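You operate a simulated robot arm through the tools that you are given. There is no shell and no other tool.

Carry out the task below with a simulated robot arm. There is one attempt and no reset: what you move stays moved.

JOB
Take the blue block and put it in the blue bin on the top of the blue bench. Put the bundle of sticks on the top of the green bench away on the top shelf of the rack. Take the blue sleeve and put it on top of the wooden block on the top of the green bench. Push the left sliding door shut. Take the carton with the earliest date from the middle shelf of the rack and leave it on the brown sheet on the top of the blue chest. Close the grey table drawer. Put the green tape roll on the tray on the gearbox. Turn the back brake knob to 0. Turn the left spindle brake knob to 10. Do these in any order. Set down upright: carton.

Only the result counts: the job must be done as asked and must still hold three seconds after the hand-in. Knocking over, shifting, dropping, spilling or breaking anything else fails it. Flat cloth is picked up by pressing the open fingertips on it (5 to 10 N) and closing them slowly along it; thin cloth reads only 2 to 8 mm in the jaws.

ROBOT AND FRAMES
A 6-joint arm with a two-finger gripper on a trunk, on a base that drives. Base frame: it is fixed to the floor where the robot stands at the start and does not move with it; the origin is under the middle of the robot, x ahead of it, y to its left, z up. Readings come in mm, rad, newtons and seconds.
With the tool pointing down near the work surface it reaches from about 160 to 840 mm from the robot's upright axis, wherever it stands. Its first joint turns from -2.897 to 2.897 rad. Places, roughly: back brake knob [200, 8000, 1500]; blue bin (20x15x9 cm) [-1100, -1600, 900]; blue block (6x4x3 cm) [-1800, 1000, 900]; blue sleeve [-3500, 3250, 1000]; brown sheet [-4750, 5750, 750]; bundle of sticks [-2000, 0, 750]; carton [-4250, 4750, 1000]; green tape roll (6x6x3 cm) [-1900, 8900, 1000]; grey table drawer [-4900, 6400, 700]; left sliding door [-4100, 4800, 700]; left spindle brake knob [200, 8300, 800]; top shelf of the rack [-4400, 4800, 1300]; tray on the gearbox [-1400, 6500, 1200]; wooden block (9x4x3 cm) [-1800, -200, 900]. Payload 1.66 kg.
The tool frame sits at the grasp point between the pads (the TCP): z along the fingers, y along the line on which they close. The tips reach 16 mm beyond it. Largest opening 111 mm; the body of the gripper starts 104 mm behind the TCP.
Orientation is that of the tool frame in the base frame, as a unit quaternion [w, x, y, z]. With the fingers straight down and closing along the base's y, the tool's x points along the base's -x, its y along +y and its z along -z.

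CONTROLS
- The arm moves only by the tool drive_tool. Its argument "increments" is a list of rows, each an object of numbers (a shift or turn left out is 0, a gripper value left out holds the last): "tx", "ty", "tz": the shift along the base's x, y, z in m; "ax", "ay", "az": the turn, a rotation vector about the base's x, y, z in rad; "jaw": the closure in counts, from 0 (fully open) to 255 (shut). In form: [{"tx": .., "ty": .., "tz": .., "ax": .., "ay": .., "az": .., "jaw": ..}, ...]. A call has 1 to 20 rows; each row shifts and turns the commanded pose from where the row before left it. A row lasts 0.2 s, in which the tool goes at most 50 mm and 0.15 rad; a call with a longer step from one row to the next is refused whole, and so is a gripper value outside its range. Where a pose cannot be reached the arm comes as near as it can. A force on the tool above 40 N (or 10 N above the force at the start of the call, whichever is more), or a blocked arm, ends the call early, and 0.2 s more pass. The fingers move at their own pace and stop on an object; they squeeze with about 25 N. The grip force told is the motor's: it shows also when the fingers shut on nothing. Time passes only in rows, and 0.2 s behind the last, so rows that do not move let the fingers close. It gives the time, the measured TCP pose, the force on the tool (base axes), the opening and the grip force at its end, in the units of the frame above (readings bear some noise), with the torque about the TCP (base axes, N m) and any sound that the robot's microphone picked up.
- Cameras (640 x 400 px; columns grow to the right, rows downward): "scene" is now at [63.6, 178.4, 1516.6]; the picture's right is [-0.13, -0.99, 0.00], its down [-0.61, 0.08, -0.79] and it looks along [0.78, -0.10, -0.61] (base axes); focal length 254 px, centre (320, 200). "wrist" rides on the gripper at [70, 14, -143] in the tool frame; the picture's right is [-0.19, 0.98, 0.00], its down [-0.87, -0.17, -0.47] and it looks along [-0.46, -0.09, 0.88] (tool axes); focal length 230 px, centre (320, 200). There is no depth. A picture from a camera that has moved, and an enlarged one, comes with that camera's place and axes in the base frame and with its lens.
- get_image(camera): a new picture of that camera. The clock stands still meanwhile.
- raise_lower(by): slides the trunk up (or, below 0, down) by that many mm; the arm and the scene camera ride with it, the base frame stays. It gives what a move gives, with no picture.
- roll_base(legs): drives the robot by 1 to 6 legs, each [ahead, left, turn to the left] in mm, mm and rad, along the robot's own axes; the way and the turn of a leg run together, so that a leg with both is an arc; at most 1500 mm and 3.142 rad a leg. The arm and the cameras ride along, it lands a little off, and it stops where it bumps. It gives what a move gives.
- aim_head(pan, tilt): turns the head with the scene camera to pan (to the left, within 2.094 rad either way) and tilt (down, from -0.506 to 1.204), counted from straight ahead of the robot. It gives what a move gives.
- enlarge(camera, box): a new picture of the part [left, top, right, bottom] of that camera's present view, enlarged. The clock stands still meanwhile.
- hand_in(): hands the job in; it is judged then, once.

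Places have to be worked out from the pictures, the camera data and where the tool is seen. Open the gripper and draw the arm clear of the work before you hand the job in, unless the task says otherwise.

The tools are called by a JSON object that holds its "fn" and its "kwargs". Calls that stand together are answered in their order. drive_tool: Moves the arm, as the interface text tells. Its arguments: {"type":"object","properties":{"increments":{"type":"array"}},"required":["increments"]} The other tools are called the same way: raise_lower (by) slides the trunk up or down; roll_base (legs) drives the base; aim_head (pan, tilt) turns the head that bears the scene camera; get_image (camera) takes a picture; enlarge (camera, box) takes an enlarged picture of a part of a camera's view; hand_in () hands the job in.

At the start:

```text
clock: 0.0
tool_pos: [458.8, 178.7, 1132.3]
tool_rot: [0.0, 0.0, 1.0, 0.0]
force: [-0.4, 0.9, 0.1]
moment: [-0.01, -0.01, -0.01]
finger_gap: 110.9
finger_force: 0.1
trunk travel left (down, up): [-100.0, 490.0]
robot x, y, heading: [2.4, -3.0, -0.001]
head pan, tilt: [-0.127, 0.663]
```

scene: 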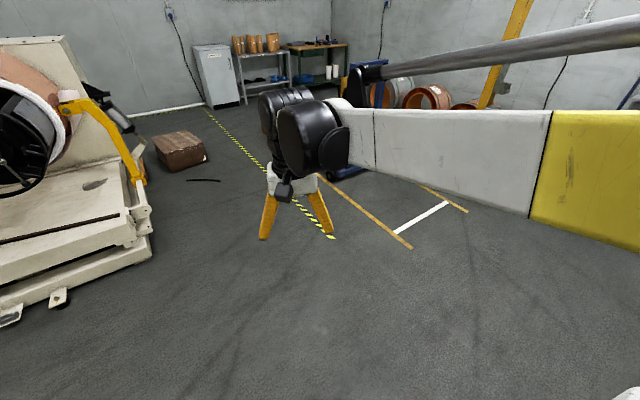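
wrist: 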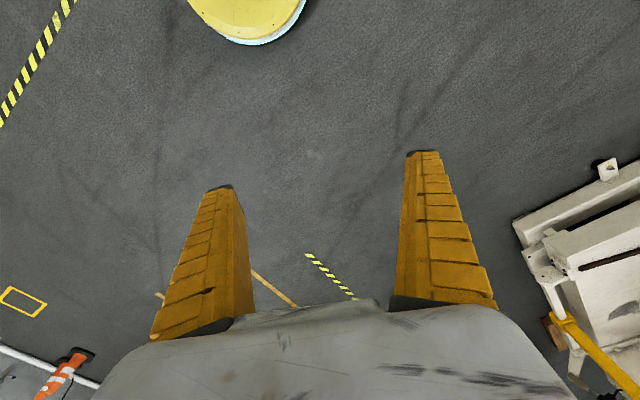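

The start pictures show the arm ahead of the robot in a workshop; most of the work lies behind and to the left. I turn the head to look around before driving.

{"fn": "aim_head", "kwargs": {"pan": 2.09, "tilt": 0.35}}

{"fn": "get_image", "kwargs": {"camera": "scene"}}

{"fn": "aim_head", "kwargs": {"pan": -2.09, "tilt": 0.35}}

{"fn": "get_image", "kwargs": {"camera": "scene"}}

{"fn": "aim_head", "kwargs": {"pan": 1.2, "tilt": 0.35}}

{"fn": "get_image", "kwargs": {"camera": "scene"}}

```text
clock: 2.1
tool_pos: [459.3, 178.3, 1132.3]
tool_rot: [0.0, 0.0, 1.0, 0.001]
force: [0.1, 0.4, 0.2]
moment: [0.0, 0.02, 0.0]
finger_gap: 110.8
finger_force: 0.2
trunk travel left (down, up): [-100.0, 490.0]
robot x, y, heading: [2.0, 0.4, -0.0]
head pan, tilt: [2.089, 0.351]
```

```text
taken
camera scene: at [-68.1, 270.3, 1544.7], right [0.87, 0.49, 0.0], down [0.17, -0.3, -0.94], along [-0.46, 0.82, -0.34], focal length 254 px, centre (320, 200)
```

scene: 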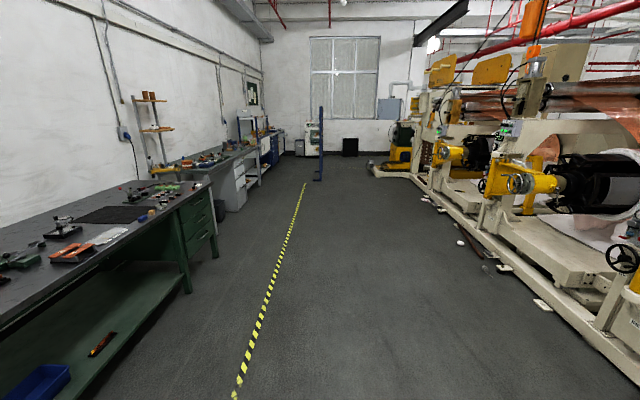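

```text
clock: 5.5
tool_pos: [458.6, 179.7, 1132.7]
tool_rot: [0.0, 0.001, 1.0, 0.0]
force: [0.4, 0.1, -0.3]
moment: [0.03, 0.0, 0.02]
finger_gap: 111.1
finger_force: 0.2
trunk travel left (down, up): [-100.0, 490.0]
robot x, y, heading: [0.1, -0.1, -0.003]
head pan, tilt: [-2.089, 0.351]
```

```text
taken
camera scene: at [-68.1, 108.5, 1544.7], right [-0.87, 0.5, 0.0], down [0.17, 0.3, -0.94], along [-0.47, -0.82, -0.34], focal length 254 px, centre (320, 200)
```

scene: 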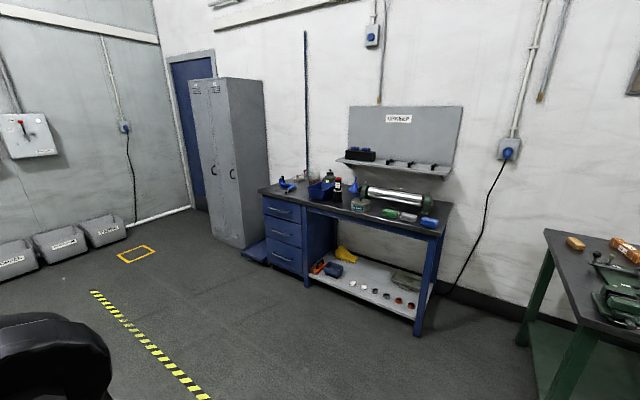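

```text
clock: 8.3
tool_pos: [459.1, 179.1, 1132.1]
tool_rot: [0.0, 0.0, 1.0, 0.0]
force: [0.4, 0.0, 0.3]
moment: [0.01, -0.01, 0.0]
finger_gap: 110.7
finger_force: 0.1
trunk travel left (down, up): [-100.0, 490.0]
robot x, y, heading: [0.7, -0.7, -0.001]
head pan, tilt: [1.201, 0.351]
```

```text
taken
camera scene: at [11.7, 276.2, 1544.7], right [0.93, -0.36, 0.0], down [-0.12, -0.32, -0.94], along [0.34, 0.88, -0.34], focal length 254 px, centre (320, 200)
```

scene: 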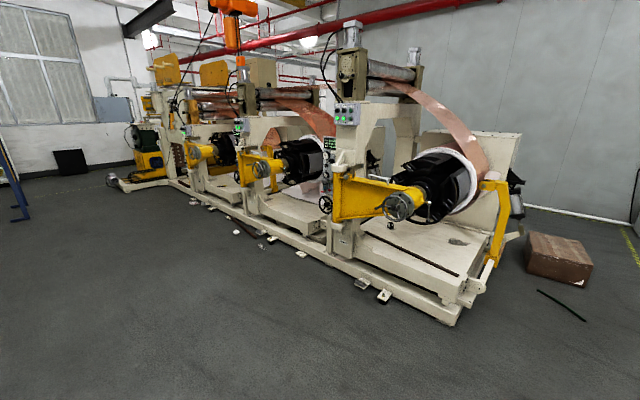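

The green bench is behind me on the left in the second view, with the blue bench behind on the right. I turn the robot around to face the green bench and look.

{"fn": "roll_base", "kwargs": {"legs": [[0, 0, 3.0]]}}

{"fn": "aim_head", "kwargs": {"pan": 0.0, "tilt": 0.45}}

{"fn": "get_image", "kwargs": {"camera": "scene"}}

```text
clock: 15.8
tool_pos: [-474.5, -132.4, 1133.2]
tool_rot: [0.0, 0.999, -0.05, 0.001]
force: [-0.5, 0.7, -0.7]
moment: [0.01, 0.02, 0.04]
finger_gap: 110.8
finger_force: 0.0
trunk travel left (down, up): [-100.0, 490.0]
robot x, y, heading: [0.2, -3.5, 3.04]
head pan, tilt: [1.201, 0.351]
```

```text
clock: 17.2
tool_pos: [-473.4, -132.2, 1132.7]
tool_rot: [0.0, 0.999, -0.05, 0.0]
force: [0.0, -0.9, 0.1]
moment: [0.03, 0.01, -0.01]
finger_gap: 110.8
finger_force: 0.0
trunk travel left (down, up): [-100.0, 490.0]
robot x, y, heading: [-0.0, -2.3, 3.046]
head pan, tilt: [0.0, 0.45]
```

```text
taken
camera scene: at [-92.4, -182.6, 1535.5], right [0.1, 1.0, 0.0], down [0.43, -0.04, -0.9], along [-0.9, 0.09, -0.44], focal length 254 px, centre (320, 200)
```

scene: 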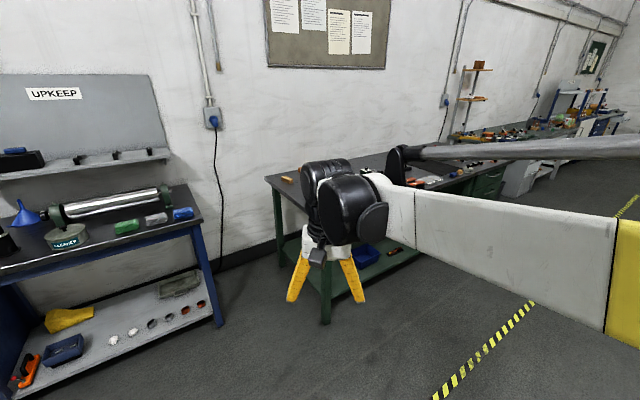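

From the second picture I work out that the room is turned about 30° to the base frame: the wall normal into the room is about (0.87, 0.5), and the green bench front edge lies about 970 mm from the origin along it. I turn to face the bench squarely and slide to its middle.

{"fn": "roll_base", "kwargs": {"legs": [[0, 0, 0.619], [150, -1000, 0]]}}

{"fn": "aim_head", "kwargs": {"pan": 0.45, "tilt": 0.6}}

{"fn": "get_image", "kwargs": {"camera": "scene"}}

{"fn": "aim_head", "kwargs": {"pan": -0.8, "tilt": 0.6}}

{"fn": "get_image", "kwargs": {"camera": "scene"}}

{"fn": "get_image", "kwargs": {"camera": "wrist"}}

```text
clock: 24.1
tool_pos: [-930.8, 404.2, 1133.4]
tool_rot: [-0.001, 0.965, 0.261, -0.001]
force: [0.1, -0.6, -0.2]
moment: [-0.02, 0.02, 0.01]
finger_gap: 111.0
finger_force: 0.0
trunk travel left (down, up): [-100.0, 490.0]
robot x, y, heading: [-625.0, 786.9, -2.619]
head pan, tilt: [0.0, 0.45]
```

```text
clock: 25.0
tool_pos: [-931.6, 403.8, 1133.4]
tool_rot: [0.0, 0.966, 0.259, 0.0]
force: [-0.5, -0.4, 0.4]
moment: [0.03, 0.0, 0.0]
finger_gap: 110.7
finger_force: 0.1
trunk travel left (down, up): [-100.0, 490.0]
robot x, y, heading: [-624.9, 787.6, -2.616]
head pan, tilt: [0.45, 0.6]
```

```text
taken
camera scene: at [-563.2, 560.4, 1522.0], right [-0.83, 0.56, 0.0], down [0.32, 0.47, -0.83], along [-0.46, -0.68, -0.56], focal length 254 px, centre (320, 200)
```

scene: 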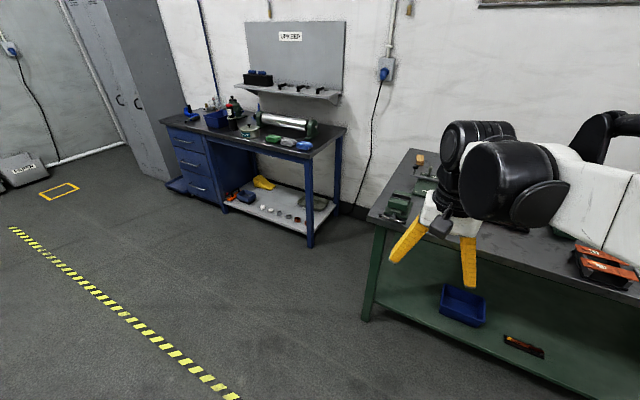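

```text
clock: 26.4
tool_pos: [-931.3, 404.7, 1132.0]
tool_rot: [0.0, 0.966, 0.26, 0.0]
force: [0.3, 0.6, -0.2]
moment: [0.0, -0.01, -0.02]
finger_gap: 110.9
finger_force: 0.0
trunk travel left (down, up): [-100.0, 490.0]
robot x, y, heading: [-628.3, 789.4, -2.616]
head pan, tilt: [-0.799, 0.6]
```

```text
taken
camera scene: at [-598.6, 657.5, 1522.0], right [0.27, 0.96, 0.0], down [0.54, -0.15, -0.83], along [-0.79, 0.22, -0.56], focal length 254 px, centre (320, 200)
```

scene: 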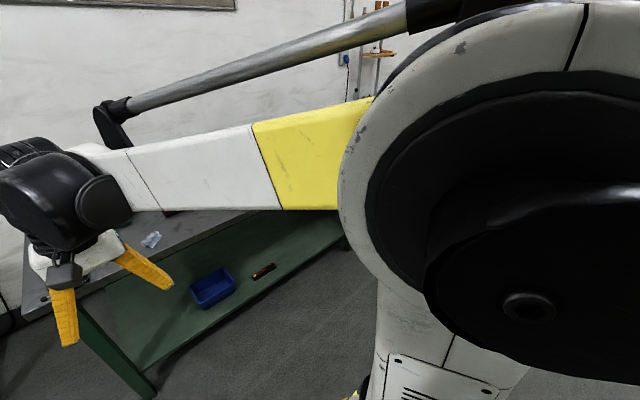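

```text
taken
camera wrist: at [-865.1, 427.0, 1275.5], right [0.33, -0.94, 0.0], down [-0.83, -0.29, 0.47], along [-0.45, -0.15, -0.88], focal length 230 px, centre (320, 200)
```

wrist: 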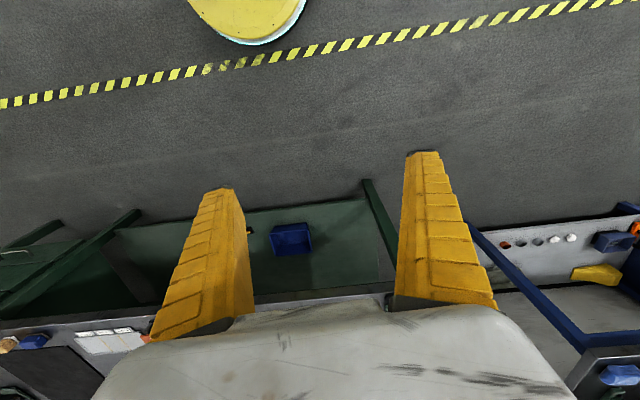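

The arm hides the bench from the head camera. I swing the tool to the robot's right (about 500 mm along the bench) to clear the view.

{"fn": "drive_tool", "kwargs": {"increments": [{"tx": -0.024, "ty": 0.0416}, {"tx": -0.024, "ty": 0.0416}, {"tx": -0.024, "ty": 0.0416}, {"tx": -0.024, "ty": 0.0416}, {"tx": -0.024, "ty": 0.0416}, {"tx": -0.024, "ty": 0.0416}, {"tx": -0.024, "ty": 0.0416}, {"tx": -0.024, "ty": 0.0416}, {"tx": -0.024, "ty": 0.0416}, {"tx": -0.024, "ty": 0.0416}, {"tx": -0.01, "ty": 0.045}, {"tx": -0.01, "ty": 0.045}]}}

{"fn": "aim_head", "kwargs": {"pan": 0.0, "tilt": 0.6}}

{"fn": "get_image", "kwargs": {"camera": "scene"}}

```text
clock: 29.0
tool_pos: [-1191.5, 909.9, 1132.5]
tool_rot: [-0.001, 0.966, 0.26, -0.001]
force: [0.4, 0.2, -0.6]
moment: [0.01, -0.02, 0.02]
finger_gap: 110.9
finger_force: 0.1
trunk travel left (down, up): [-100.0, 490.0]
robot x, y, heading: [-622.9, 785.8, -2.619]
head pan, tilt: [-0.799, 0.6]
```

```text
clock: 30.1
tool_pos: [-1191.0, 908.4, 1131.8]
tool_rot: [0.0, 0.966, 0.26, 0.0]
force: [0.2, -0.3, 0.3]
moment: [-0.03, -0.03, 0.0]
finger_gap: 111.0
finger_force: 0.0
trunk travel left (down, up): [-100.0, 490.0]
robot x, y, heading: [-625.0, 789.0, -2.614]
head pan, tilt: [0.0, 0.6]
```

```text
taken
camera scene: at [-590.1, 589.3, 1522.0], right [-0.5, 0.87, 0.0], down [0.49, 0.28, -0.83], along [-0.71, -0.41, -0.56], focal length 254 px, centre (320, 200)
```

scene: 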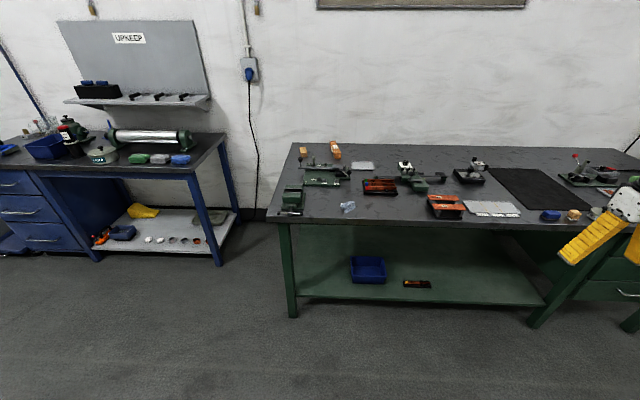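

Now the whole green bench and the blue bench show. I enlarge the bench parts to find the block, bundle and bin.

{"fn": "enlarge", "kwargs": {"camera": "scene", "box": [270, 130, 430, 230]}}

{"fn": "enlarge", "kwargs": {"camera": "scene", "box": [420, 130, 640, 268]}}

{"fn": "enlarge", "kwargs": {"camera": "scene", "box": [0, 90, 240, 240]}}

```text
4.00 times, centred on (350, 180) of scene
camera zoom: at [-590.1, 589.3, 1522.0], right [-0.5, 0.87, 0.0], down [0.49, 0.28, -0.83], along [-0.71, -0.41, -0.56], focal length 1016 px, centre (200, 280)
```

zoom: 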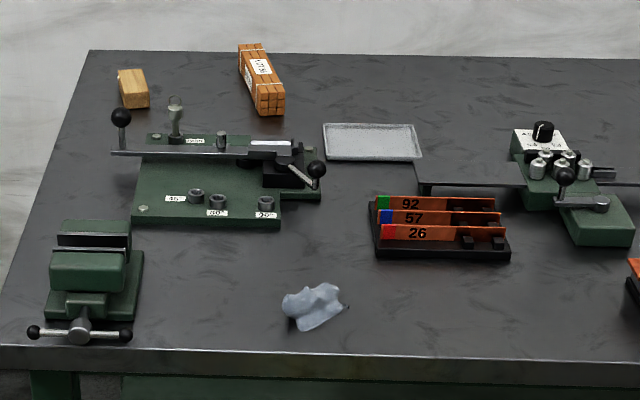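

```text
2.90 times, centred on (530, 199) of scene
camera zoom: at [-590.1, 589.3, 1522.0], right [-0.5, 0.87, 0.0], down [0.49, 0.28, -0.83], along [-0.71, -0.41, -0.56], focal length 736 px, centre (-289, 203)
```

zoom: 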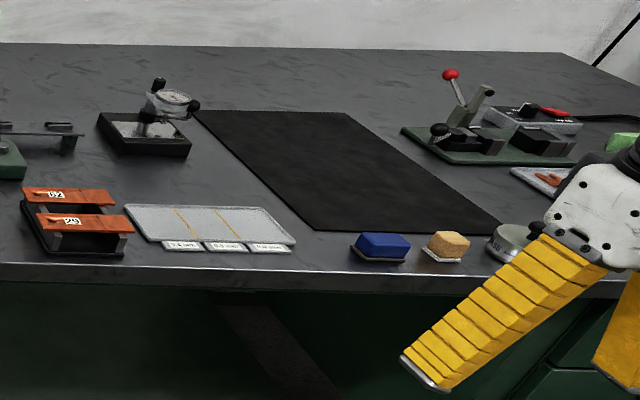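

```text
2.67 times, centred on (120, 165) of scene
camera zoom: at [-590.1, 589.3, 1522.0], right [-0.5, 0.87, 0.0], down [0.49, 0.28, -0.83], along [-0.71, -0.41, -0.56], focal length 677 px, centre (853, 293)
```

zoom: 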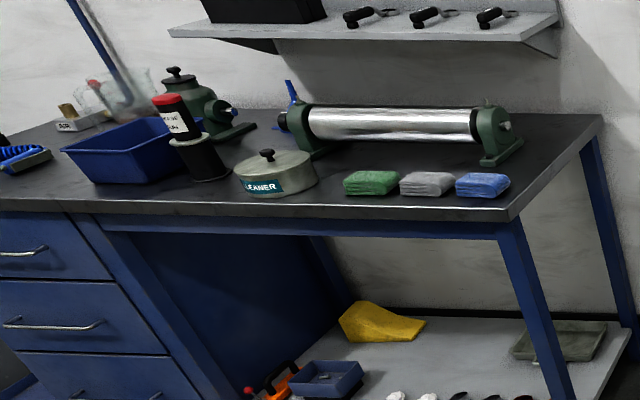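

The blue sanding-type block sits near the bench's front edge at about (-1765, 1000), the bundle (1885 back, -50) and wooden block near the left rear, the bin on the blue bench near (-1030, -1570). I drive so the blue block lies in front of me, about 400 mm ahead.

{"fn": "roll_base", "kwargs": {"legs": [[0, -650, 0], [430, 0, 0]]}}

{"fn": "aim_head", "kwargs": {"pan": -0.1, "tilt": 1.0}}

{"fn": "get_image", "kwargs": {"camera": "scene"}}

{"fn": "get_image", "kwargs": {"camera": "wrist"}}

```text
clock: 36.0
tool_pos: [-1896.5, 1264.1, 1132.8]
tool_rot: [-0.001, 0.967, 0.257, 0.0]
force: [-0.5, -0.6, 0.2]
moment: [0.02, -0.03, -0.02]
finger_gap: 110.9
finger_force: 0.1
trunk travel left (down, up): [-100.0, 490.0]
robot x, y, heading: [-1331.4, 1143.2, -2.622]
head pan, tilt: [0.0, 0.6]
```

```text
clock: 36.9
tool_pos: [-1895.6, 1264.6, 1133.6]
tool_rot: [0.0, 0.967, 0.256, 0.0]
force: [1.2, -0.2, 0.8]
moment: [-0.03, 0.01, 0.01]
finger_gap: 110.6
finger_force: 0.0
trunk travel left (down, up): [-100.0, 490.0]
robot x, y, heading: [-1330.1, 1144.0, -2.622]
head pan, tilt: [-0.099, 1.0]
```

```text
taken
camera scene: at [-1283.4, 955.7, 1490.0], right [-0.41, 0.91, 0.0], down [0.77, 0.34, -0.54], along [-0.49, -0.22, -0.84], focal length 254 px, centre (320, 200)
```

scene: 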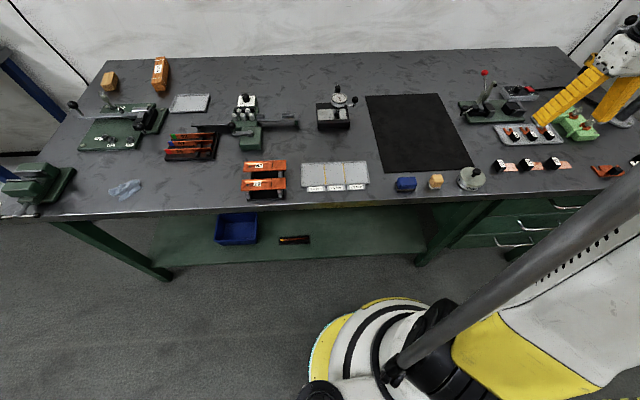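

```text
taken
camera wrist: at [-1829.5, 1286.6, 1275.0], right [0.32, -0.95, 0.0], down [-0.83, -0.28, 0.47], along [-0.45, -0.15, -0.88], focal length 230 px, centre (320, 200)
```

wrist: 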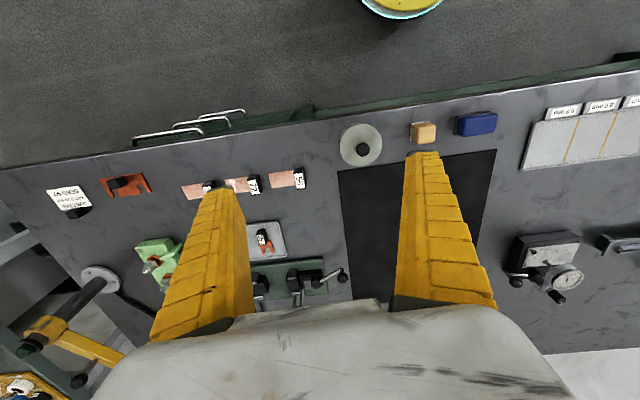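

Stereo from both cameras puts the blue block centre at about (-1807, 1004, 862), so the bench top is near z=847. I zoom in on it to see its orientation.

{"fn": "enlarge", "kwargs": {"camera": "wrist", "box": [400, 80, 560, 180]}}

{"fn": "enlarge", "kwargs": {"camera": "scene", "box": [360, 150, 488, 230]}}

```text
4.00 times, centred on (480, 130) of wrist
camera zoom: at [-1829.5, 1286.6, 1275.0], right [0.32, -0.95, 0.0], down [-0.83, -0.28, 0.47], along [-0.45, -0.15, -0.88], focal length 920 px, centre (-320, 480)
```

zoom: 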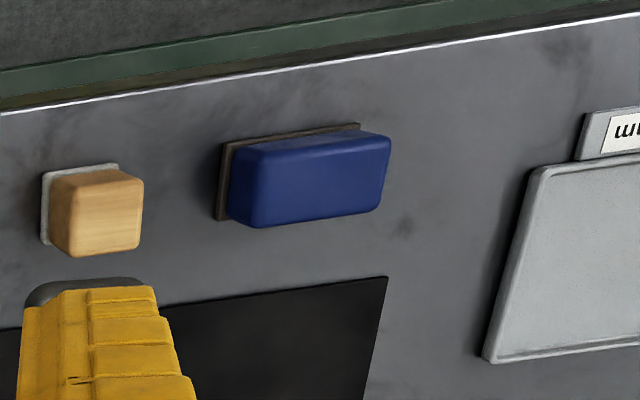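

```text
5.00 times, centred on (424, 190) of scene
camera zoom: at [-1283.4, 955.7, 1490.0], right [-0.41, 0.91, 0.0], down [0.77, 0.34, -0.54], along [-0.49, -0.22, -0.84], focal length 1270 px, centre (-200, 250)
```

zoom: 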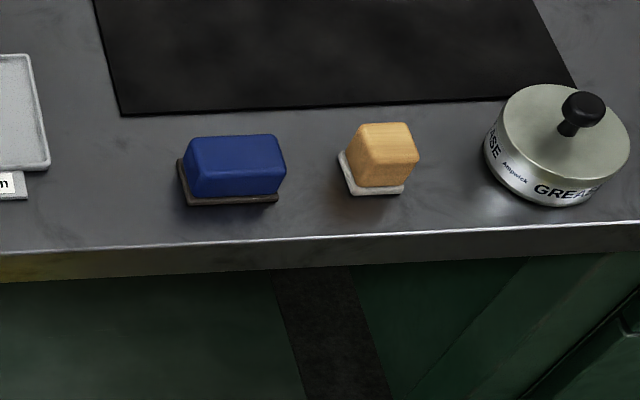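

Refined from the zooms, the block centre is near (-1811, 1010, 868), lined up with the bench edge, standing on a thin plate, with a tan block about 36 mm to its side. I move above it with the jaws pre-set to about 85 mm.

{"fn": "drive_tool", "kwargs": {"increments": [{"tx": 0.0143, "ty": -0.0424, "jaw": 60}, {"tx": 0.0143, "ty": -0.0424}, {"tx": 0.0143, "ty": -0.0424}, {"tx": 0.0143, "ty": -0.0424}, {"tx": 0.0143, "ty": -0.0424}, {"tx": 0.0143, "ty": -0.0424}, {"tz": -0.045}, {"tz": -0.045}, {"tz": -0.045}]}}

{"fn": "get_image", "kwargs": {"camera": "wrist"}}

{"fn": "get_image", "kwargs": {"camera": "scene"}}

```text
clock: 38.9
tool_pos: [-1810.1, 1010.8, 996.5]
tool_rot: [0.0, 0.967, 0.256, 0.0]
force: [-0.5, 1.0, -0.9]
moment: [0.01, -0.01, 0.01]
finger_gap: 86.0
finger_force: 1.2
trunk travel left (down, up): [-100.0, 490.0]
robot x, y, heading: [-1328.4, 1138.3, -2.618]
head pan, tilt: [-0.099, 1.0]
```

```text
taken
camera wrist: at [-1744.3, 1033.2, 1140.9], right [0.32, -0.95, 0.0], down [-0.83, -0.28, 0.47], along [-0.45, -0.15, -0.88], focal length 230 px, centre (320, 200)
```

wrist: 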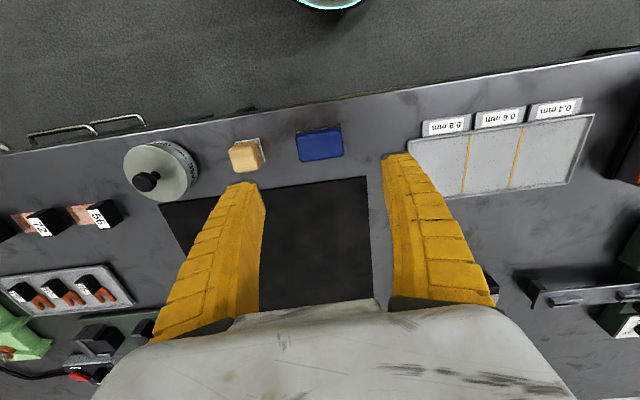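

```text
taken
camera scene: at [-1283.7, 955.6, 1489.9], right [-0.41, 0.91, 0.0], down [0.77, 0.34, -0.54], along [-0.49, -0.22, -0.84], focal length 254 px, centre (320, 200)
```

scene: 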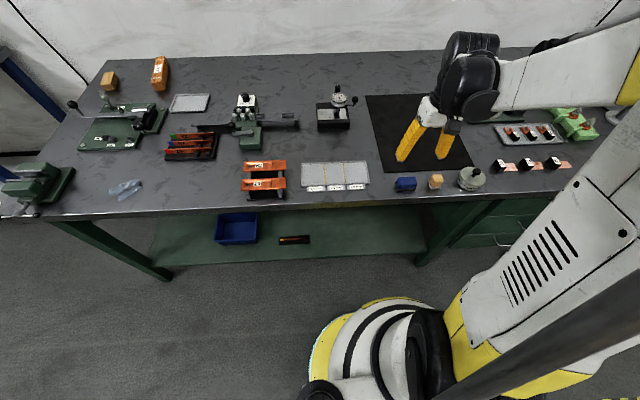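

The block's image (320,144) matches the expected spot below the TCP (320,146). I descend to z≈873 and close.

{"fn": "drive_tool", "kwargs": {"increments": [{"tz": -0.045}, {"tz": -0.04}, {"tz": -0.025}, {"tz": -0.013}, {}]}}

{"fn": "get_image", "kwargs": {"camera": "wrist"}}

{"fn": "enlarge", "kwargs": {"camera": "scene", "box": [360, 130, 488, 210]}}

```text
clock: 40.1
tool_pos: [-1810.6, 1009.4, 873.8]
tool_rot: [0.0, 0.967, 0.257, -0.001]
force: [-0.4, 0.4, -0.5]
moment: [-0.02, 0.02, 0.03]
finger_gap: 86.1
finger_force: 1.0
trunk travel left (down, up): [-100.0, 490.0]
robot x, y, heading: [-1328.6, 1138.8, -2.619]
head pan, tilt: [-0.099, 1.0]
```

```text
taken
camera wrist: at [-1743.7, 1031.4, 1016.3], right [0.32, -0.95, 0.0], down [-0.83, -0.28, 0.47], along [-0.45, -0.15, -0.88], focal length 230 px, centre (320, 200)
```

wrist: 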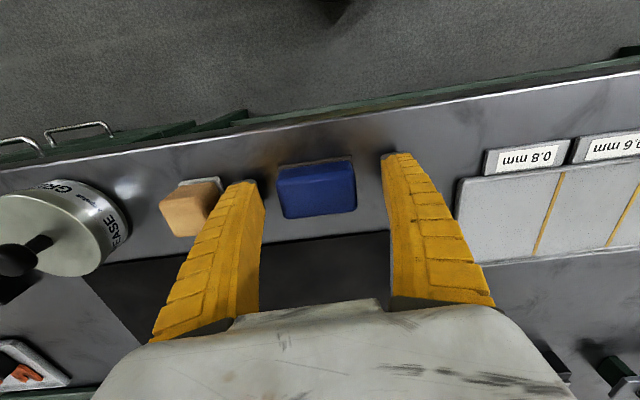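

```text
5.00 times, centred on (424, 170) of scene
camera zoom: at [-1283.4, 955.8, 1490.0], right [-0.41, 0.91, 0.0], down [0.77, 0.34, -0.54], along [-0.49, -0.22, -0.84], focal length 1270 px, centre (-200, 350)
```

zoom: 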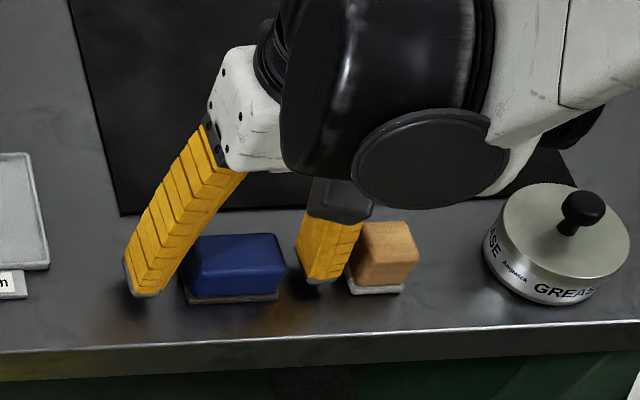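

The fingers straddle the block without touching the tan one. I close and lift a little.

{"fn": "drive_tool", "kwargs": {"increments": [{"jaw": 110}, {"jaw": 150}, {"jaw": 255}, {}, {}, {"tz": 0.02}, {"tz": 0.04}, {"tz": 0.045}, {"tz": 0.045}]}}

{"fn": "enlarge", "kwargs": {"camera": "scene", "box": [340, 90, 500, 190]}}

```text
clock: 42.1
tool_pos: [-1810.7, 1011.3, 1026.2]
tool_rot: [-0.001, 0.967, 0.256, -0.001]
force: [-0.5, 0.5, -0.9]
moment: [0.03, -0.01, 0.02]
finger_gap: 50.9
finger_force: 24.5
trunk travel left (down, up): [-100.0, 490.0]
robot x, y, heading: [-1331.5, 1141.2, -2.623]
head pan, tilt: [-0.099, 1.0]
```

```text
4.00 times, centred on (420, 140) of scene
camera zoom: at [-1283.1, 955.9, 1490.0], right [-0.41, 0.91, 0.0], down [0.77, 0.34, -0.54], along [-0.49, -0.22, -0.84], focal length 1016 px, centre (-80, 440)
```

zoom: 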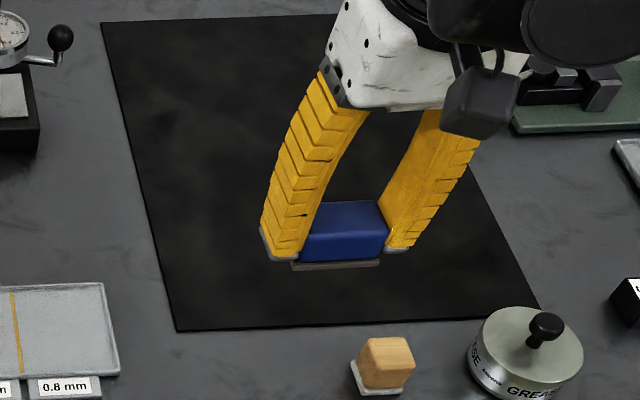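

The block is held (the dark plate is part of it). I lift, back off the bench and drive along to the blue bench.

{"fn": "drive_tool", "kwargs": {"increments": [{"tz": 0.045}, {"tz": 0.045}, {"tz": 0.045}]}}

{"fn": "roll_base", "kwargs": {"legs": [[-200, 0, 0], [0, 1500, 0], [0, 850, 0]]}}

{"fn": "aim_head", "kwargs": {"pan": 0.1, "tilt": 0.6}}

{"fn": "get_image", "kwargs": {"camera": "scene"}}

```text
clock: 42.9
tool_pos: [-1811.1, 1009.1, 1159.3]
tool_rot: [0.0, 0.967, 0.256, 0.0]
force: [-0.4, 0.4, -0.6]
moment: [0.04, 0.01, 0.01]
finger_gap: 51.0
finger_force: 24.9
trunk travel left (down, up): [-100.0, 490.0]
robot x, y, heading: [-1327.9, 1141.0, -2.62]
head pan, tilt: [-0.099, 1.0]
```

```text
clock: 55.7
tool_pos: [-454.1, -939.0, 1159.0]
tool_rot: [0.001, 0.967, 0.254, 0.0]
force: [0.0, 0.1, -0.6]
moment: [0.0, 0.02, -0.05]
finger_gap: 50.6
finger_force: 25.1
trunk travel left (down, up): [-100.0, 490.0]
robot x, y, heading: [27.8, -809.8, -2.63]
head pan, tilt: [-0.099, 1.0]
```

```text
clock: 56.6
tool_pos: [-455.9, -937.2, 1158.4]
tool_rot: [-0.001, 0.967, 0.253, 0.0]
force: [0.4, -0.3, -1.4]
moment: [0.03, -0.02, 0.03]
finger_gap: 50.4
finger_force: 25.7
trunk travel left (down, up): [-100.0, 490.0]
robot x, y, heading: [27.5, -806.3, -2.628]
head pan, tilt: [0.099, 0.6]
```

```text
taken
camera scene: at [63.6, -1016.8, 1521.9], right [-0.58, 0.82, 0.0], down [0.46, 0.33, -0.82], along [-0.67, -0.47, -0.57], focal length 254 px, centre (320, 200)
```

scene: 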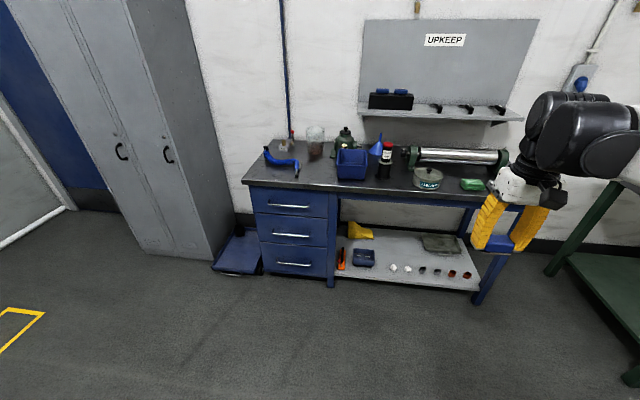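

The bin is near (-1082, -1612), the bench front about n=-1505 in my wall frame. I approach so the bin is about 650 mm ahead of the axis, then look closer.

{"fn": "roll_base", "kwargs": {"legs": [[0, 100, 0], [720, 0, 0]]}}

{"fn": "aim_head", "kwargs": {"pan": 0.1, "tilt": 0.8}}

{"fn": "get_image", "kwargs": {"camera": "scene"}}

{"fn": "get_image", "kwargs": {"camera": "wrist"}}

```text
clock: 61.3
tool_pos: [-1046.5, -1378.1, 1159.1]
tool_rot: [0.0, 0.969, 0.248, 0.001]
force: [0.1, 0.8, -0.4]
moment: [-0.01, 0.0, -0.01]
finger_gap: 51.1
finger_force: 25.3
trunk travel left (down, up): [-100.0, 490.0]
robot x, y, heading: [-559.1, -1252.6, -2.637]
head pan, tilt: [0.099, 0.6]
```

```text
clock: 62.0
tool_pos: [-1046.3, -1377.6, 1160.0]
tool_rot: [0.0, 0.968, 0.249, 0.0]
force: [-1.1, 0.0, -0.2]
moment: [-0.02, -0.01, 0.03]
finger_gap: 50.6
finger_force: 24.7
trunk travel left (down, up): [-100.0, 490.0]
robot x, y, heading: [-563.9, -1252.5, -2.641]
head pan, tilt: [0.099, 0.799]
```

```text
taken
camera scene: at [-522.0, -1457.0, 1505.2], right [-0.57, 0.82, 0.0], down [0.59, 0.41, -0.7], along [-0.57, -0.4, -0.72], focal length 254 px, centre (320, 200)
```

scene: 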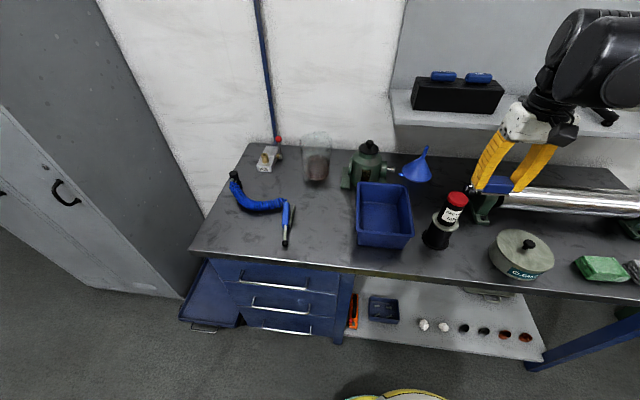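

```text
taken
camera wrist: at [-979.8, -1355.9, 1302.3], right [0.31, -0.95, 0.0], down [-0.84, -0.27, 0.47], along [-0.45, -0.14, -0.88], focal length 230 px, centre (320, 200)
```

wrist: 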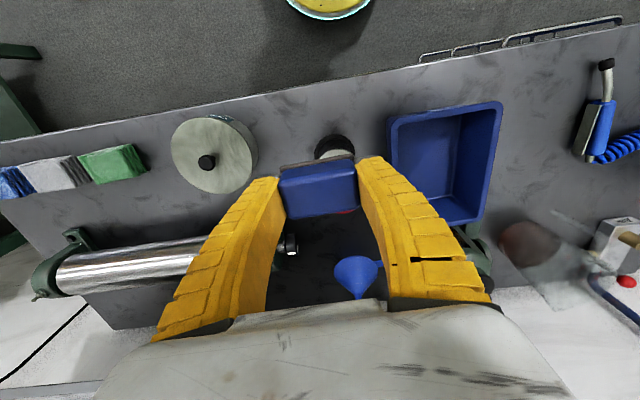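

Stereo puts the bin rim centre near (-1050, -1588, 938) and the bench top near 848. I move the block over it at height, then partly lower and check.

{"fn": "drive_tool", "kwargs": {"increments": [{"tx": -0.001, "ty": -0.042}, {"tx": -0.001, "ty": -0.042}, {"tx": -0.001, "ty": -0.042}, {"tx": -0.001, "ty": -0.042}, {"ty": -0.042}, {"tz": -0.045}, {"tz": -0.045}, {"tz": -0.04}, {}]}}

{"fn": "get_image", "kwargs": {"camera": "wrist"}}

{"fn": "get_image", "kwargs": {"camera": "scene"}}

```text
clock: 64.0
tool_pos: [-1050.8, -1586.0, 1029.3]
tool_rot: [-0.001, 0.969, 0.249, 0.0]
force: [-0.4, 0.0, -1.5]
moment: [-0.03, -0.02, 0.01]
finger_gap: 50.7
finger_force: 24.7
trunk travel left (down, up): [-100.0, 490.0]
robot x, y, heading: [-562.9, -1255.5, -2.639]
head pan, tilt: [0.099, 0.799]
```

```text
taken
camera wrist: at [-984.7, -1565.0, 1172.8], right [0.31, -0.95, 0.0], down [-0.84, -0.27, 0.47], along [-0.45, -0.14, -0.88], focal length 230 px, centre (320, 200)
```

wrist: 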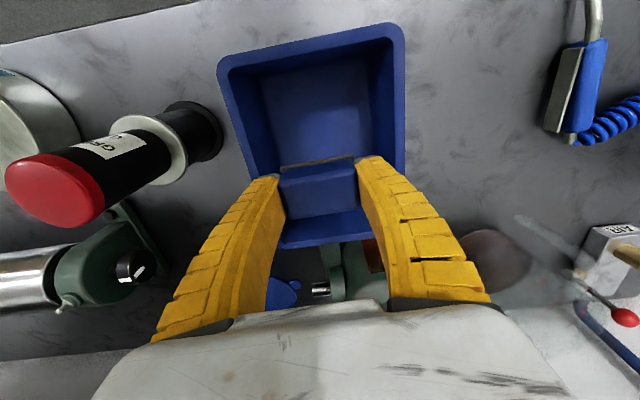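

```text
taken
camera scene: at [-522.0, -1456.9, 1505.1], right [-0.57, 0.82, 0.0], down [0.59, 0.41, -0.7], along [-0.57, -0.4, -0.72], focal length 254 px, centre (320, 200)
```

scene: 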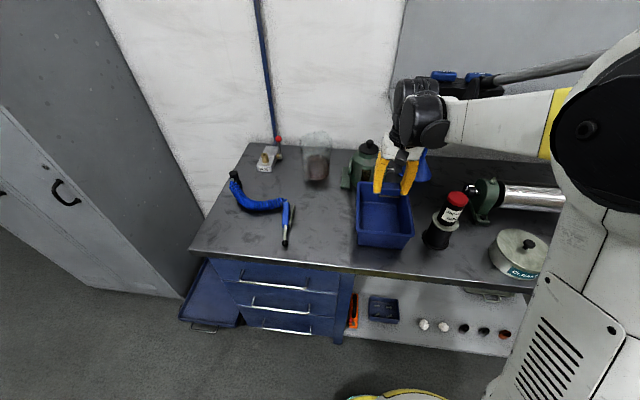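

The block is over the bin, slightly toward the far side; I shift 20 mm back toward the robot, lower to the bin floor and open moderately.

{"fn": "drive_tool", "kwargs": {"increments": [{"tx": 0.017, "ty": 0.01}, {"tz": -0.045}, {"tz": -0.045}, {"tz": -0.035}, {"tz": -0.015}, {}]}}

{"fn": "get_image", "kwargs": {"camera": "wrist"}}

```text
clock: 65.4
tool_pos: [-1033.6, -1577.6, 890.4]
tool_rot: [0.0, 0.969, 0.248, 0.0]
force: [0.1, -0.9, -0.1]
moment: [0.0, -0.03, 0.0]
finger_gap: 50.5
finger_force: 25.2
trunk travel left (down, up): [-100.0, 490.0]
robot x, y, heading: [-564.0, -1253.5, -2.642]
head pan, tilt: [0.099, 0.799]
```

```text
taken
camera wrist: at [-967.3, -1555.8, 1032.7], right [0.31, -0.95, 0.0], down [-0.84, -0.27, 0.47], along [-0.45, -0.14, -0.88], focal length 230 px, centre (320, 200)
```

wrist: 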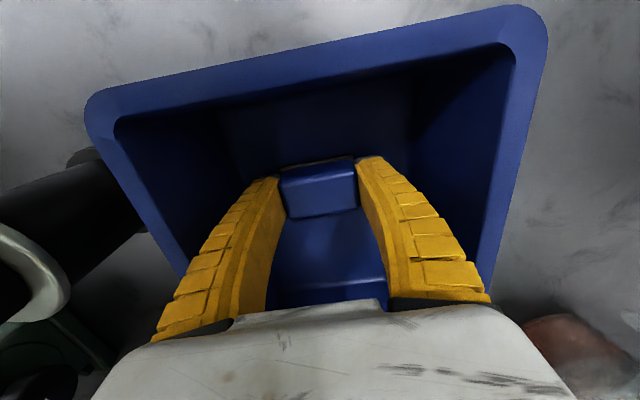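

The block is well inside the bin. I lower a few more millimetres, feeling for the floor.

{"fn": "drive_tool", "kwargs": {"increments": [{"tz": -0.004}, {"tz": -0.003}, {"tz": -0.002}, {}]}}

```text
clock: 66.4
tool_pos: [-1032.4, -1577.3, 880.5]
tool_rot: [0.001, 0.969, 0.249, -0.001]
force: [-2.9, -0.3, 23.1]
moment: [0.03, 0.04, 0.0]
finger_gap: 53.9
finger_force: 24.8
trunk travel left (down, up): [-100.0, 490.0]
robot x, y, heading: [-562.2, -1253.8, -2.642]
head pan, tilt: [0.099, 0.799]
```

The block touches the floor (23 N upward), so I open to about 80 mm and rise straight out.

{"fn": "drive_tool", "kwargs": {"increments": [{"jaw": 100}, {"jaw": 70}, {}, {"tz": 0.02}, {"tz": 0.045}, {"tz": 0.045}, {"tz": 0.045}, {"tz": 0.045}, {"tz": 0.045}]}}

{"fn": "get_image", "kwargs": {"camera": "wrist"}}

{"fn": "get_image", "kwargs": {"camera": "scene"}}

```text
clock: 68.4
tool_pos: [-1033.0, -1577.2, 1126.4]
tool_rot: [-0.001, 0.968, 0.249, 0.0]
force: [0.7, 0.1, 0.7]
moment: [0.01, 0.01, 0.02]
finger_gap: 81.7
finger_force: 0.9
trunk travel left (down, up): [-100.0, 490.0]
robot x, y, heading: [-558.5, -1254.4, -2.639]
head pan, tilt: [0.099, 0.799]
```

```text
taken
camera wrist: at [-966.8, -1555.5, 1268.1], right [0.31, -0.95, 0.0], down [-0.84, -0.27, 0.47], along [-0.45, -0.14, -0.88], focal length 230 px, centre (320, 200)
```

wrist: 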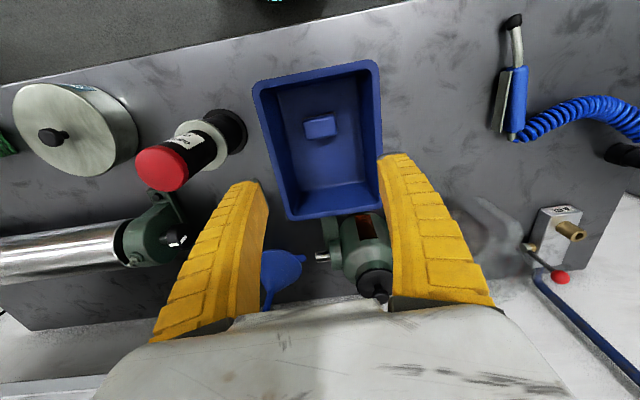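

```text
taken
camera scene: at [-521.7, -1456.8, 1505.1], right [-0.57, 0.82, 0.0], down [0.59, 0.41, -0.7], along [-0.57, -0.4, -0.72], focal length 254 px, centre (320, 200)
```

scene: 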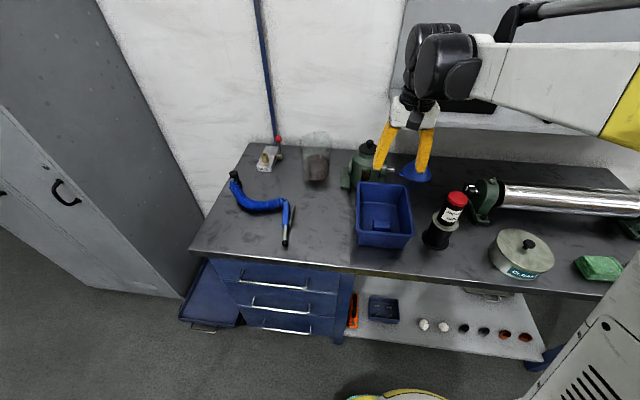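

The blue block rests in the bin; job one is done. I pull the tool back from the bench and drive to the gap at the left end of the green bench, from where the bundle and wooden block can be reached.

{"fn": "drive_tool", "kwargs": {"increments": [{"tx": 0.035, "ty": 0.02, "tz": 0.02}, {"tx": 0.035, "ty": 0.02, "tz": 0.02}, {"tx": 0.035, "ty": 0.02, "tz": 0.02}, {"tx": 0.035, "ty": 0.02}, {"tx": 0.035, "ty": 0.02, "jaw": 0}]}}

{"fn": "roll_base", "kwargs": {"legs": [[60, 0, 0.02], [0, -1120, 0]]}}

{"fn": "aim_head", "kwargs": {"pan": -0.5, "tilt": 0.8}}

{"fn": "get_image", "kwargs": {"camera": "scene"}}

```text
clock: 69.6
tool_pos: [-857.9, -1474.2, 1185.1]
tool_rot: [-0.001, 0.969, 0.249, 0.0]
force: [0.0, -0.9, 0.0]
moment: [0.01, 0.02, 0.0]
finger_gap: 111.1
finger_force: 0.0
trunk travel left (down, up): [-100.0, 490.0]
robot x, y, heading: [-557.9, -1255.9, -2.64]
head pan, tilt: [0.099, 0.799]
```

```text
clock: 76.0
tool_pos: [-1476.6, -522.4, 1184.4]
tool_rot: [0.0, 0.966, 0.259, 0.0]
force: [0.0, -0.1, -0.6]
moment: [-0.04, 0.03, 0.0]
finger_gap: 110.8
finger_force: 0.0
trunk travel left (down, up): [-100.0, 490.0]
robot x, y, heading: [-1184.2, -295.7, -2.62]
head pan, tilt: [0.099, 0.799]
```

```text
clock: 77.0
tool_pos: [-1475.2, -523.3, 1185.3]
tool_rot: [-0.001, 0.966, 0.259, 0.0]
force: [0.7, -0.1, -0.1]
moment: [-0.01, 0.01, 0.02]
finger_gap: 110.8
finger_force: 0.0
trunk travel left (down, up): [-100.0, 490.0]
robot x, y, heading: [-1184.2, -297.7, -2.615]
head pan, tilt: [-0.499, 0.799]
```

```text
taken
camera scene: at [-1155.1, -452.1, 1505.1], right [-0.02, 1.0, 0.0], down [0.72, 0.02, -0.7], along [-0.7, -0.02, -0.72], focal length 254 px, centre (320, 200)
```

scene: 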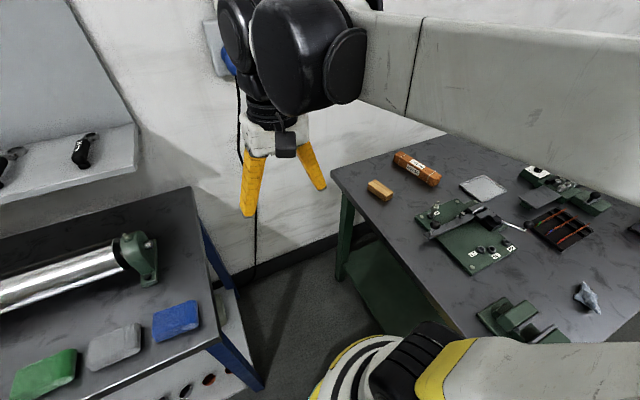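

The bundle is at about (-1961, -88) and the wooden block near (-1837, -251). I move a little further into the gap, keeping clear of both benches.

{"fn": "roll_base", "kwargs": {"legs": [[0, 20, 0], [100, 0, 0]]}}

{"fn": "enlarge", "kwargs": {"camera": "scene", "box": [340, 120, 500, 220]}}

{"fn": "get_image", "kwargs": {"camera": "scene"}}

```text
clock: 78.6
tool_pos: [-1552.2, -592.0, 1184.3]
tool_rot: [0.0, 0.966, 0.259, 0.0]
force: [0.4, 0.7, 0.1]
moment: [0.06, -0.05, 0.01]
finger_gap: 110.7
finger_force: 0.1
trunk travel left (down, up): [-100.0, 490.0]
robot x, y, heading: [-1260.9, -357.2, -2.616]
head pan, tilt: [-0.499, 0.799]
```

```text
4.00 times, centred on (420, 170) of scene
camera zoom: at [-1232.0, -519.7, 1505.1], right [-0.03, 1.0, 0.0], down [0.72, 0.02, -0.7], along [-0.7, -0.02, -0.72], focal length 1016 px, centre (-80, 320)
```

zoom: 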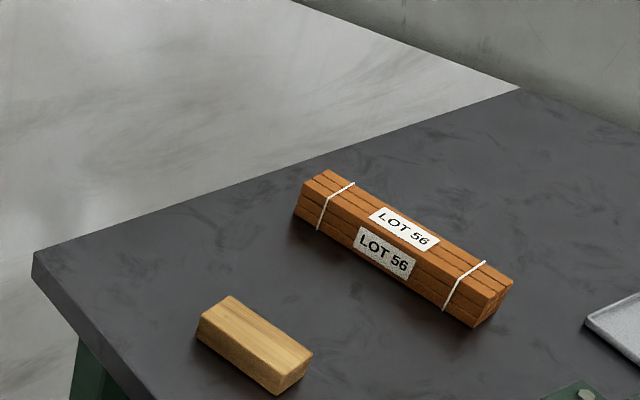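

```text
taken
camera scene: at [-1232.0, -519.7, 1505.1], right [-0.03, 1.0, 0.0], down [0.72, 0.02, -0.7], along [-0.7, -0.02, -0.72], focal length 254 px, centre (320, 200)
```

scene: 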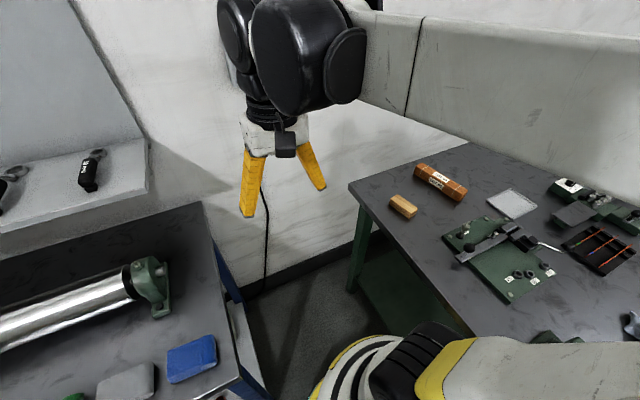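

The bundle is a 3×3 stack about 197×40×40 mm, centre about (-1958, -87), axis at about 38° in base frame. I move above it, turn the tool +0.143 rad so the jaws close across it, and check with the wrist camera.

{"fn": "drive_tool", "kwargs": {"increments": [{"tx": -0.029, "ty": 0.0361}, {"tx": -0.029, "ty": 0.0361}, {"tx": -0.029, "ty": 0.0361}, {"tx": -0.029, "ty": 0.0361}, {"tx": -0.029, "ty": 0.0361}, {"tx": -0.029, "ty": 0.0361}, {"tx": -0.029, "ty": 0.0361}, {"tx": -0.029, "ty": 0.0361}, {"tx": -0.029, "ty": 0.0361}, {"tx": -0.029, "ty": 0.0361}, {"tx": -0.029, "ty": 0.0361}, {"tx": -0.029, "ty": 0.0361}, {"tx": -0.029, "ty": 0.0361}, {"tx": -0.029, "ty": 0.0361, "az": 0.143}, {"tz": -0.045}, {"tz": -0.045}, {"tz": -0.045}, {"tz": -0.04}, {}]}}

{"fn": "get_image", "kwargs": {"camera": "wrist"}}

{"fn": "get_image", "kwargs": {"camera": "scene"}}

```text
clock: 82.6
tool_pos: [-1956.1, -85.0, 1011.6]
tool_rot: [0.0, 0.945, 0.328, 0.0]
force: [-0.8, -0.7, -1.0]
moment: [-0.02, -0.01, 0.0]
finger_gap: 110.7
finger_force: 0.1
trunk travel left (down, up): [-100.0, 490.0]
robot x, y, heading: [-1259.0, -358.8, -2.621]
head pan, tilt: [-0.499, 0.799]
```

```text
taken
camera wrist: at [-1893.7, -53.0, 1154.4], right [0.46, -0.89, 0.0], down [-0.78, -0.4, 0.47], along [-0.42, -0.22, -0.88], focal length 230 px, centre (320, 200)
```

wrist: 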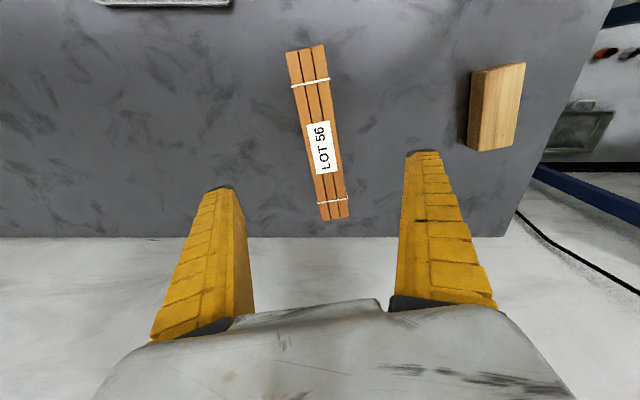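

```text
taken
camera scene: at [-1231.4, -519.2, 1505.1], right [-0.03, 1.0, 0.0], down [0.72, 0.02, -0.7], along [-0.7, -0.02, -0.72], focal length 254 px, centre (320, 200)
```

scene: 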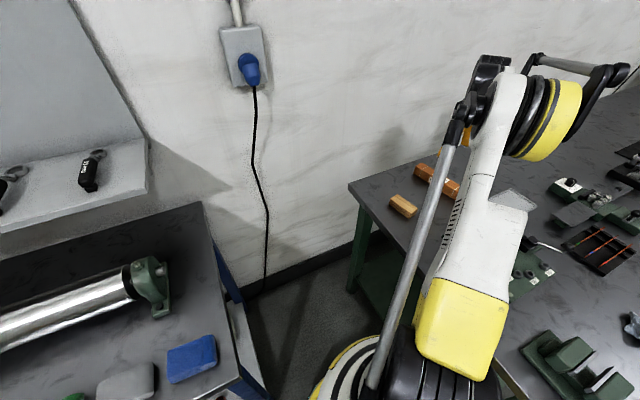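

The bundle sits centred between the fingers and lined up with the jaws. I descend to z≈872 and grip it.

{"fn": "drive_tool", "kwargs": {"increments": [{"tz": -0.045}, {"tz": -0.045}, {"tz": -0.035}, {"tz": -0.014}, {}, {"jaw": 120}, {"jaw": 255}, {}, {}, {}]}}

{"fn": "get_image", "kwargs": {"camera": "wrist"}}

```text
clock: 84.8
tool_pos: [-1956.0, -85.8, 871.0]
tool_rot: [0.0, 0.944, 0.329, -0.001]
force: [-4.3, 1.7, 7.2]
moment: [-0.02, 0.06, -0.02]
finger_gap: 35.5
finger_force: 24.9
trunk travel left (down, up): [-100.0, 490.0]
robot x, y, heading: [-1258.9, -360.6, -2.617]
head pan, tilt: [-0.499, 0.799]
```

```text
taken
camera wrist: at [-1893.9, -53.0, 1013.9], right [0.46, -0.89, 0.0], down [-0.78, -0.4, 0.47], along [-0.42, -0.22, -0.88], focal length 230 px, centre (320, 200)
```

wrist: 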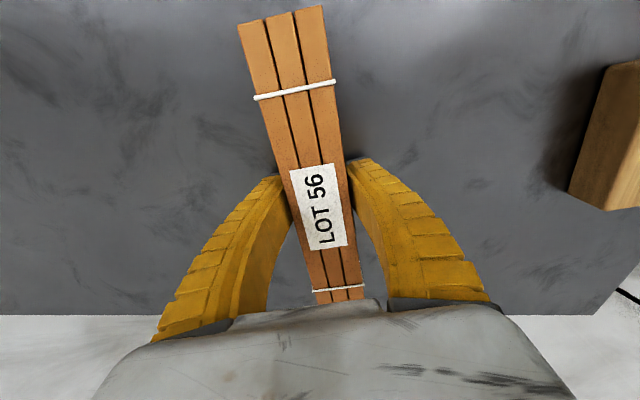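

Gripped at 35.5 mm. I lift it well clear and bring the tool back in front of the robot for driving.

{"fn": "drive_tool", "kwargs": {"increments": [{"tz": 0.02}, {"tz": 0.045}, {"tz": 0.045}, {"tz": 0.045}, {"tz": 0.045}, {"tz": 0.045}, {"tz": 0.045}, {"tx": 0.029, "ty": -0.0361}, {"tx": 0.029, "ty": -0.0361}, {"tx": 0.029, "ty": -0.0361}, {"tx": 0.029, "ty": -0.0361}, {"tx": 0.029, "ty": -0.0361}, {"tx": 0.029, "ty": -0.0361}, {"tx": 0.029, "ty": -0.0361}, {"tx": 0.029, "ty": -0.0361}, {"tx": 0.029, "ty": -0.0361}, {"tx": 0.029, "ty": -0.0361}, {"tx": 0.029, "ty": -0.0361}, {}]}}

{"fn": "get_image", "kwargs": {"camera": "scene"}}

```text
clock: 88.8
tool_pos: [-1639.7, -481.5, 1159.7]
tool_rot: [0.0, 0.945, 0.327, 0.0]
force: [0.7, -0.2, -2.7]
moment: [-0.04, 0.04, 0.01]
finger_gap: 33.3
finger_force: 24.9
trunk travel left (down, up): [-100.0, 490.0]
robot x, y, heading: [-1260.7, -360.5, -2.618]
head pan, tilt: [-0.499, 0.799]
```

```text
taken
camera scene: at [-1231.4, -519.3, 1505.1], right [-0.03, 1.0, 0.0], down [0.72, 0.02, -0.7], along [-0.7, -0.02, -0.72], focal length 254 px, centre (320, 200)
```

scene: 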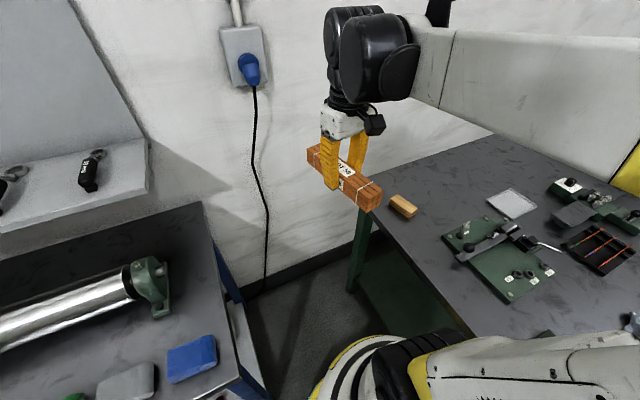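

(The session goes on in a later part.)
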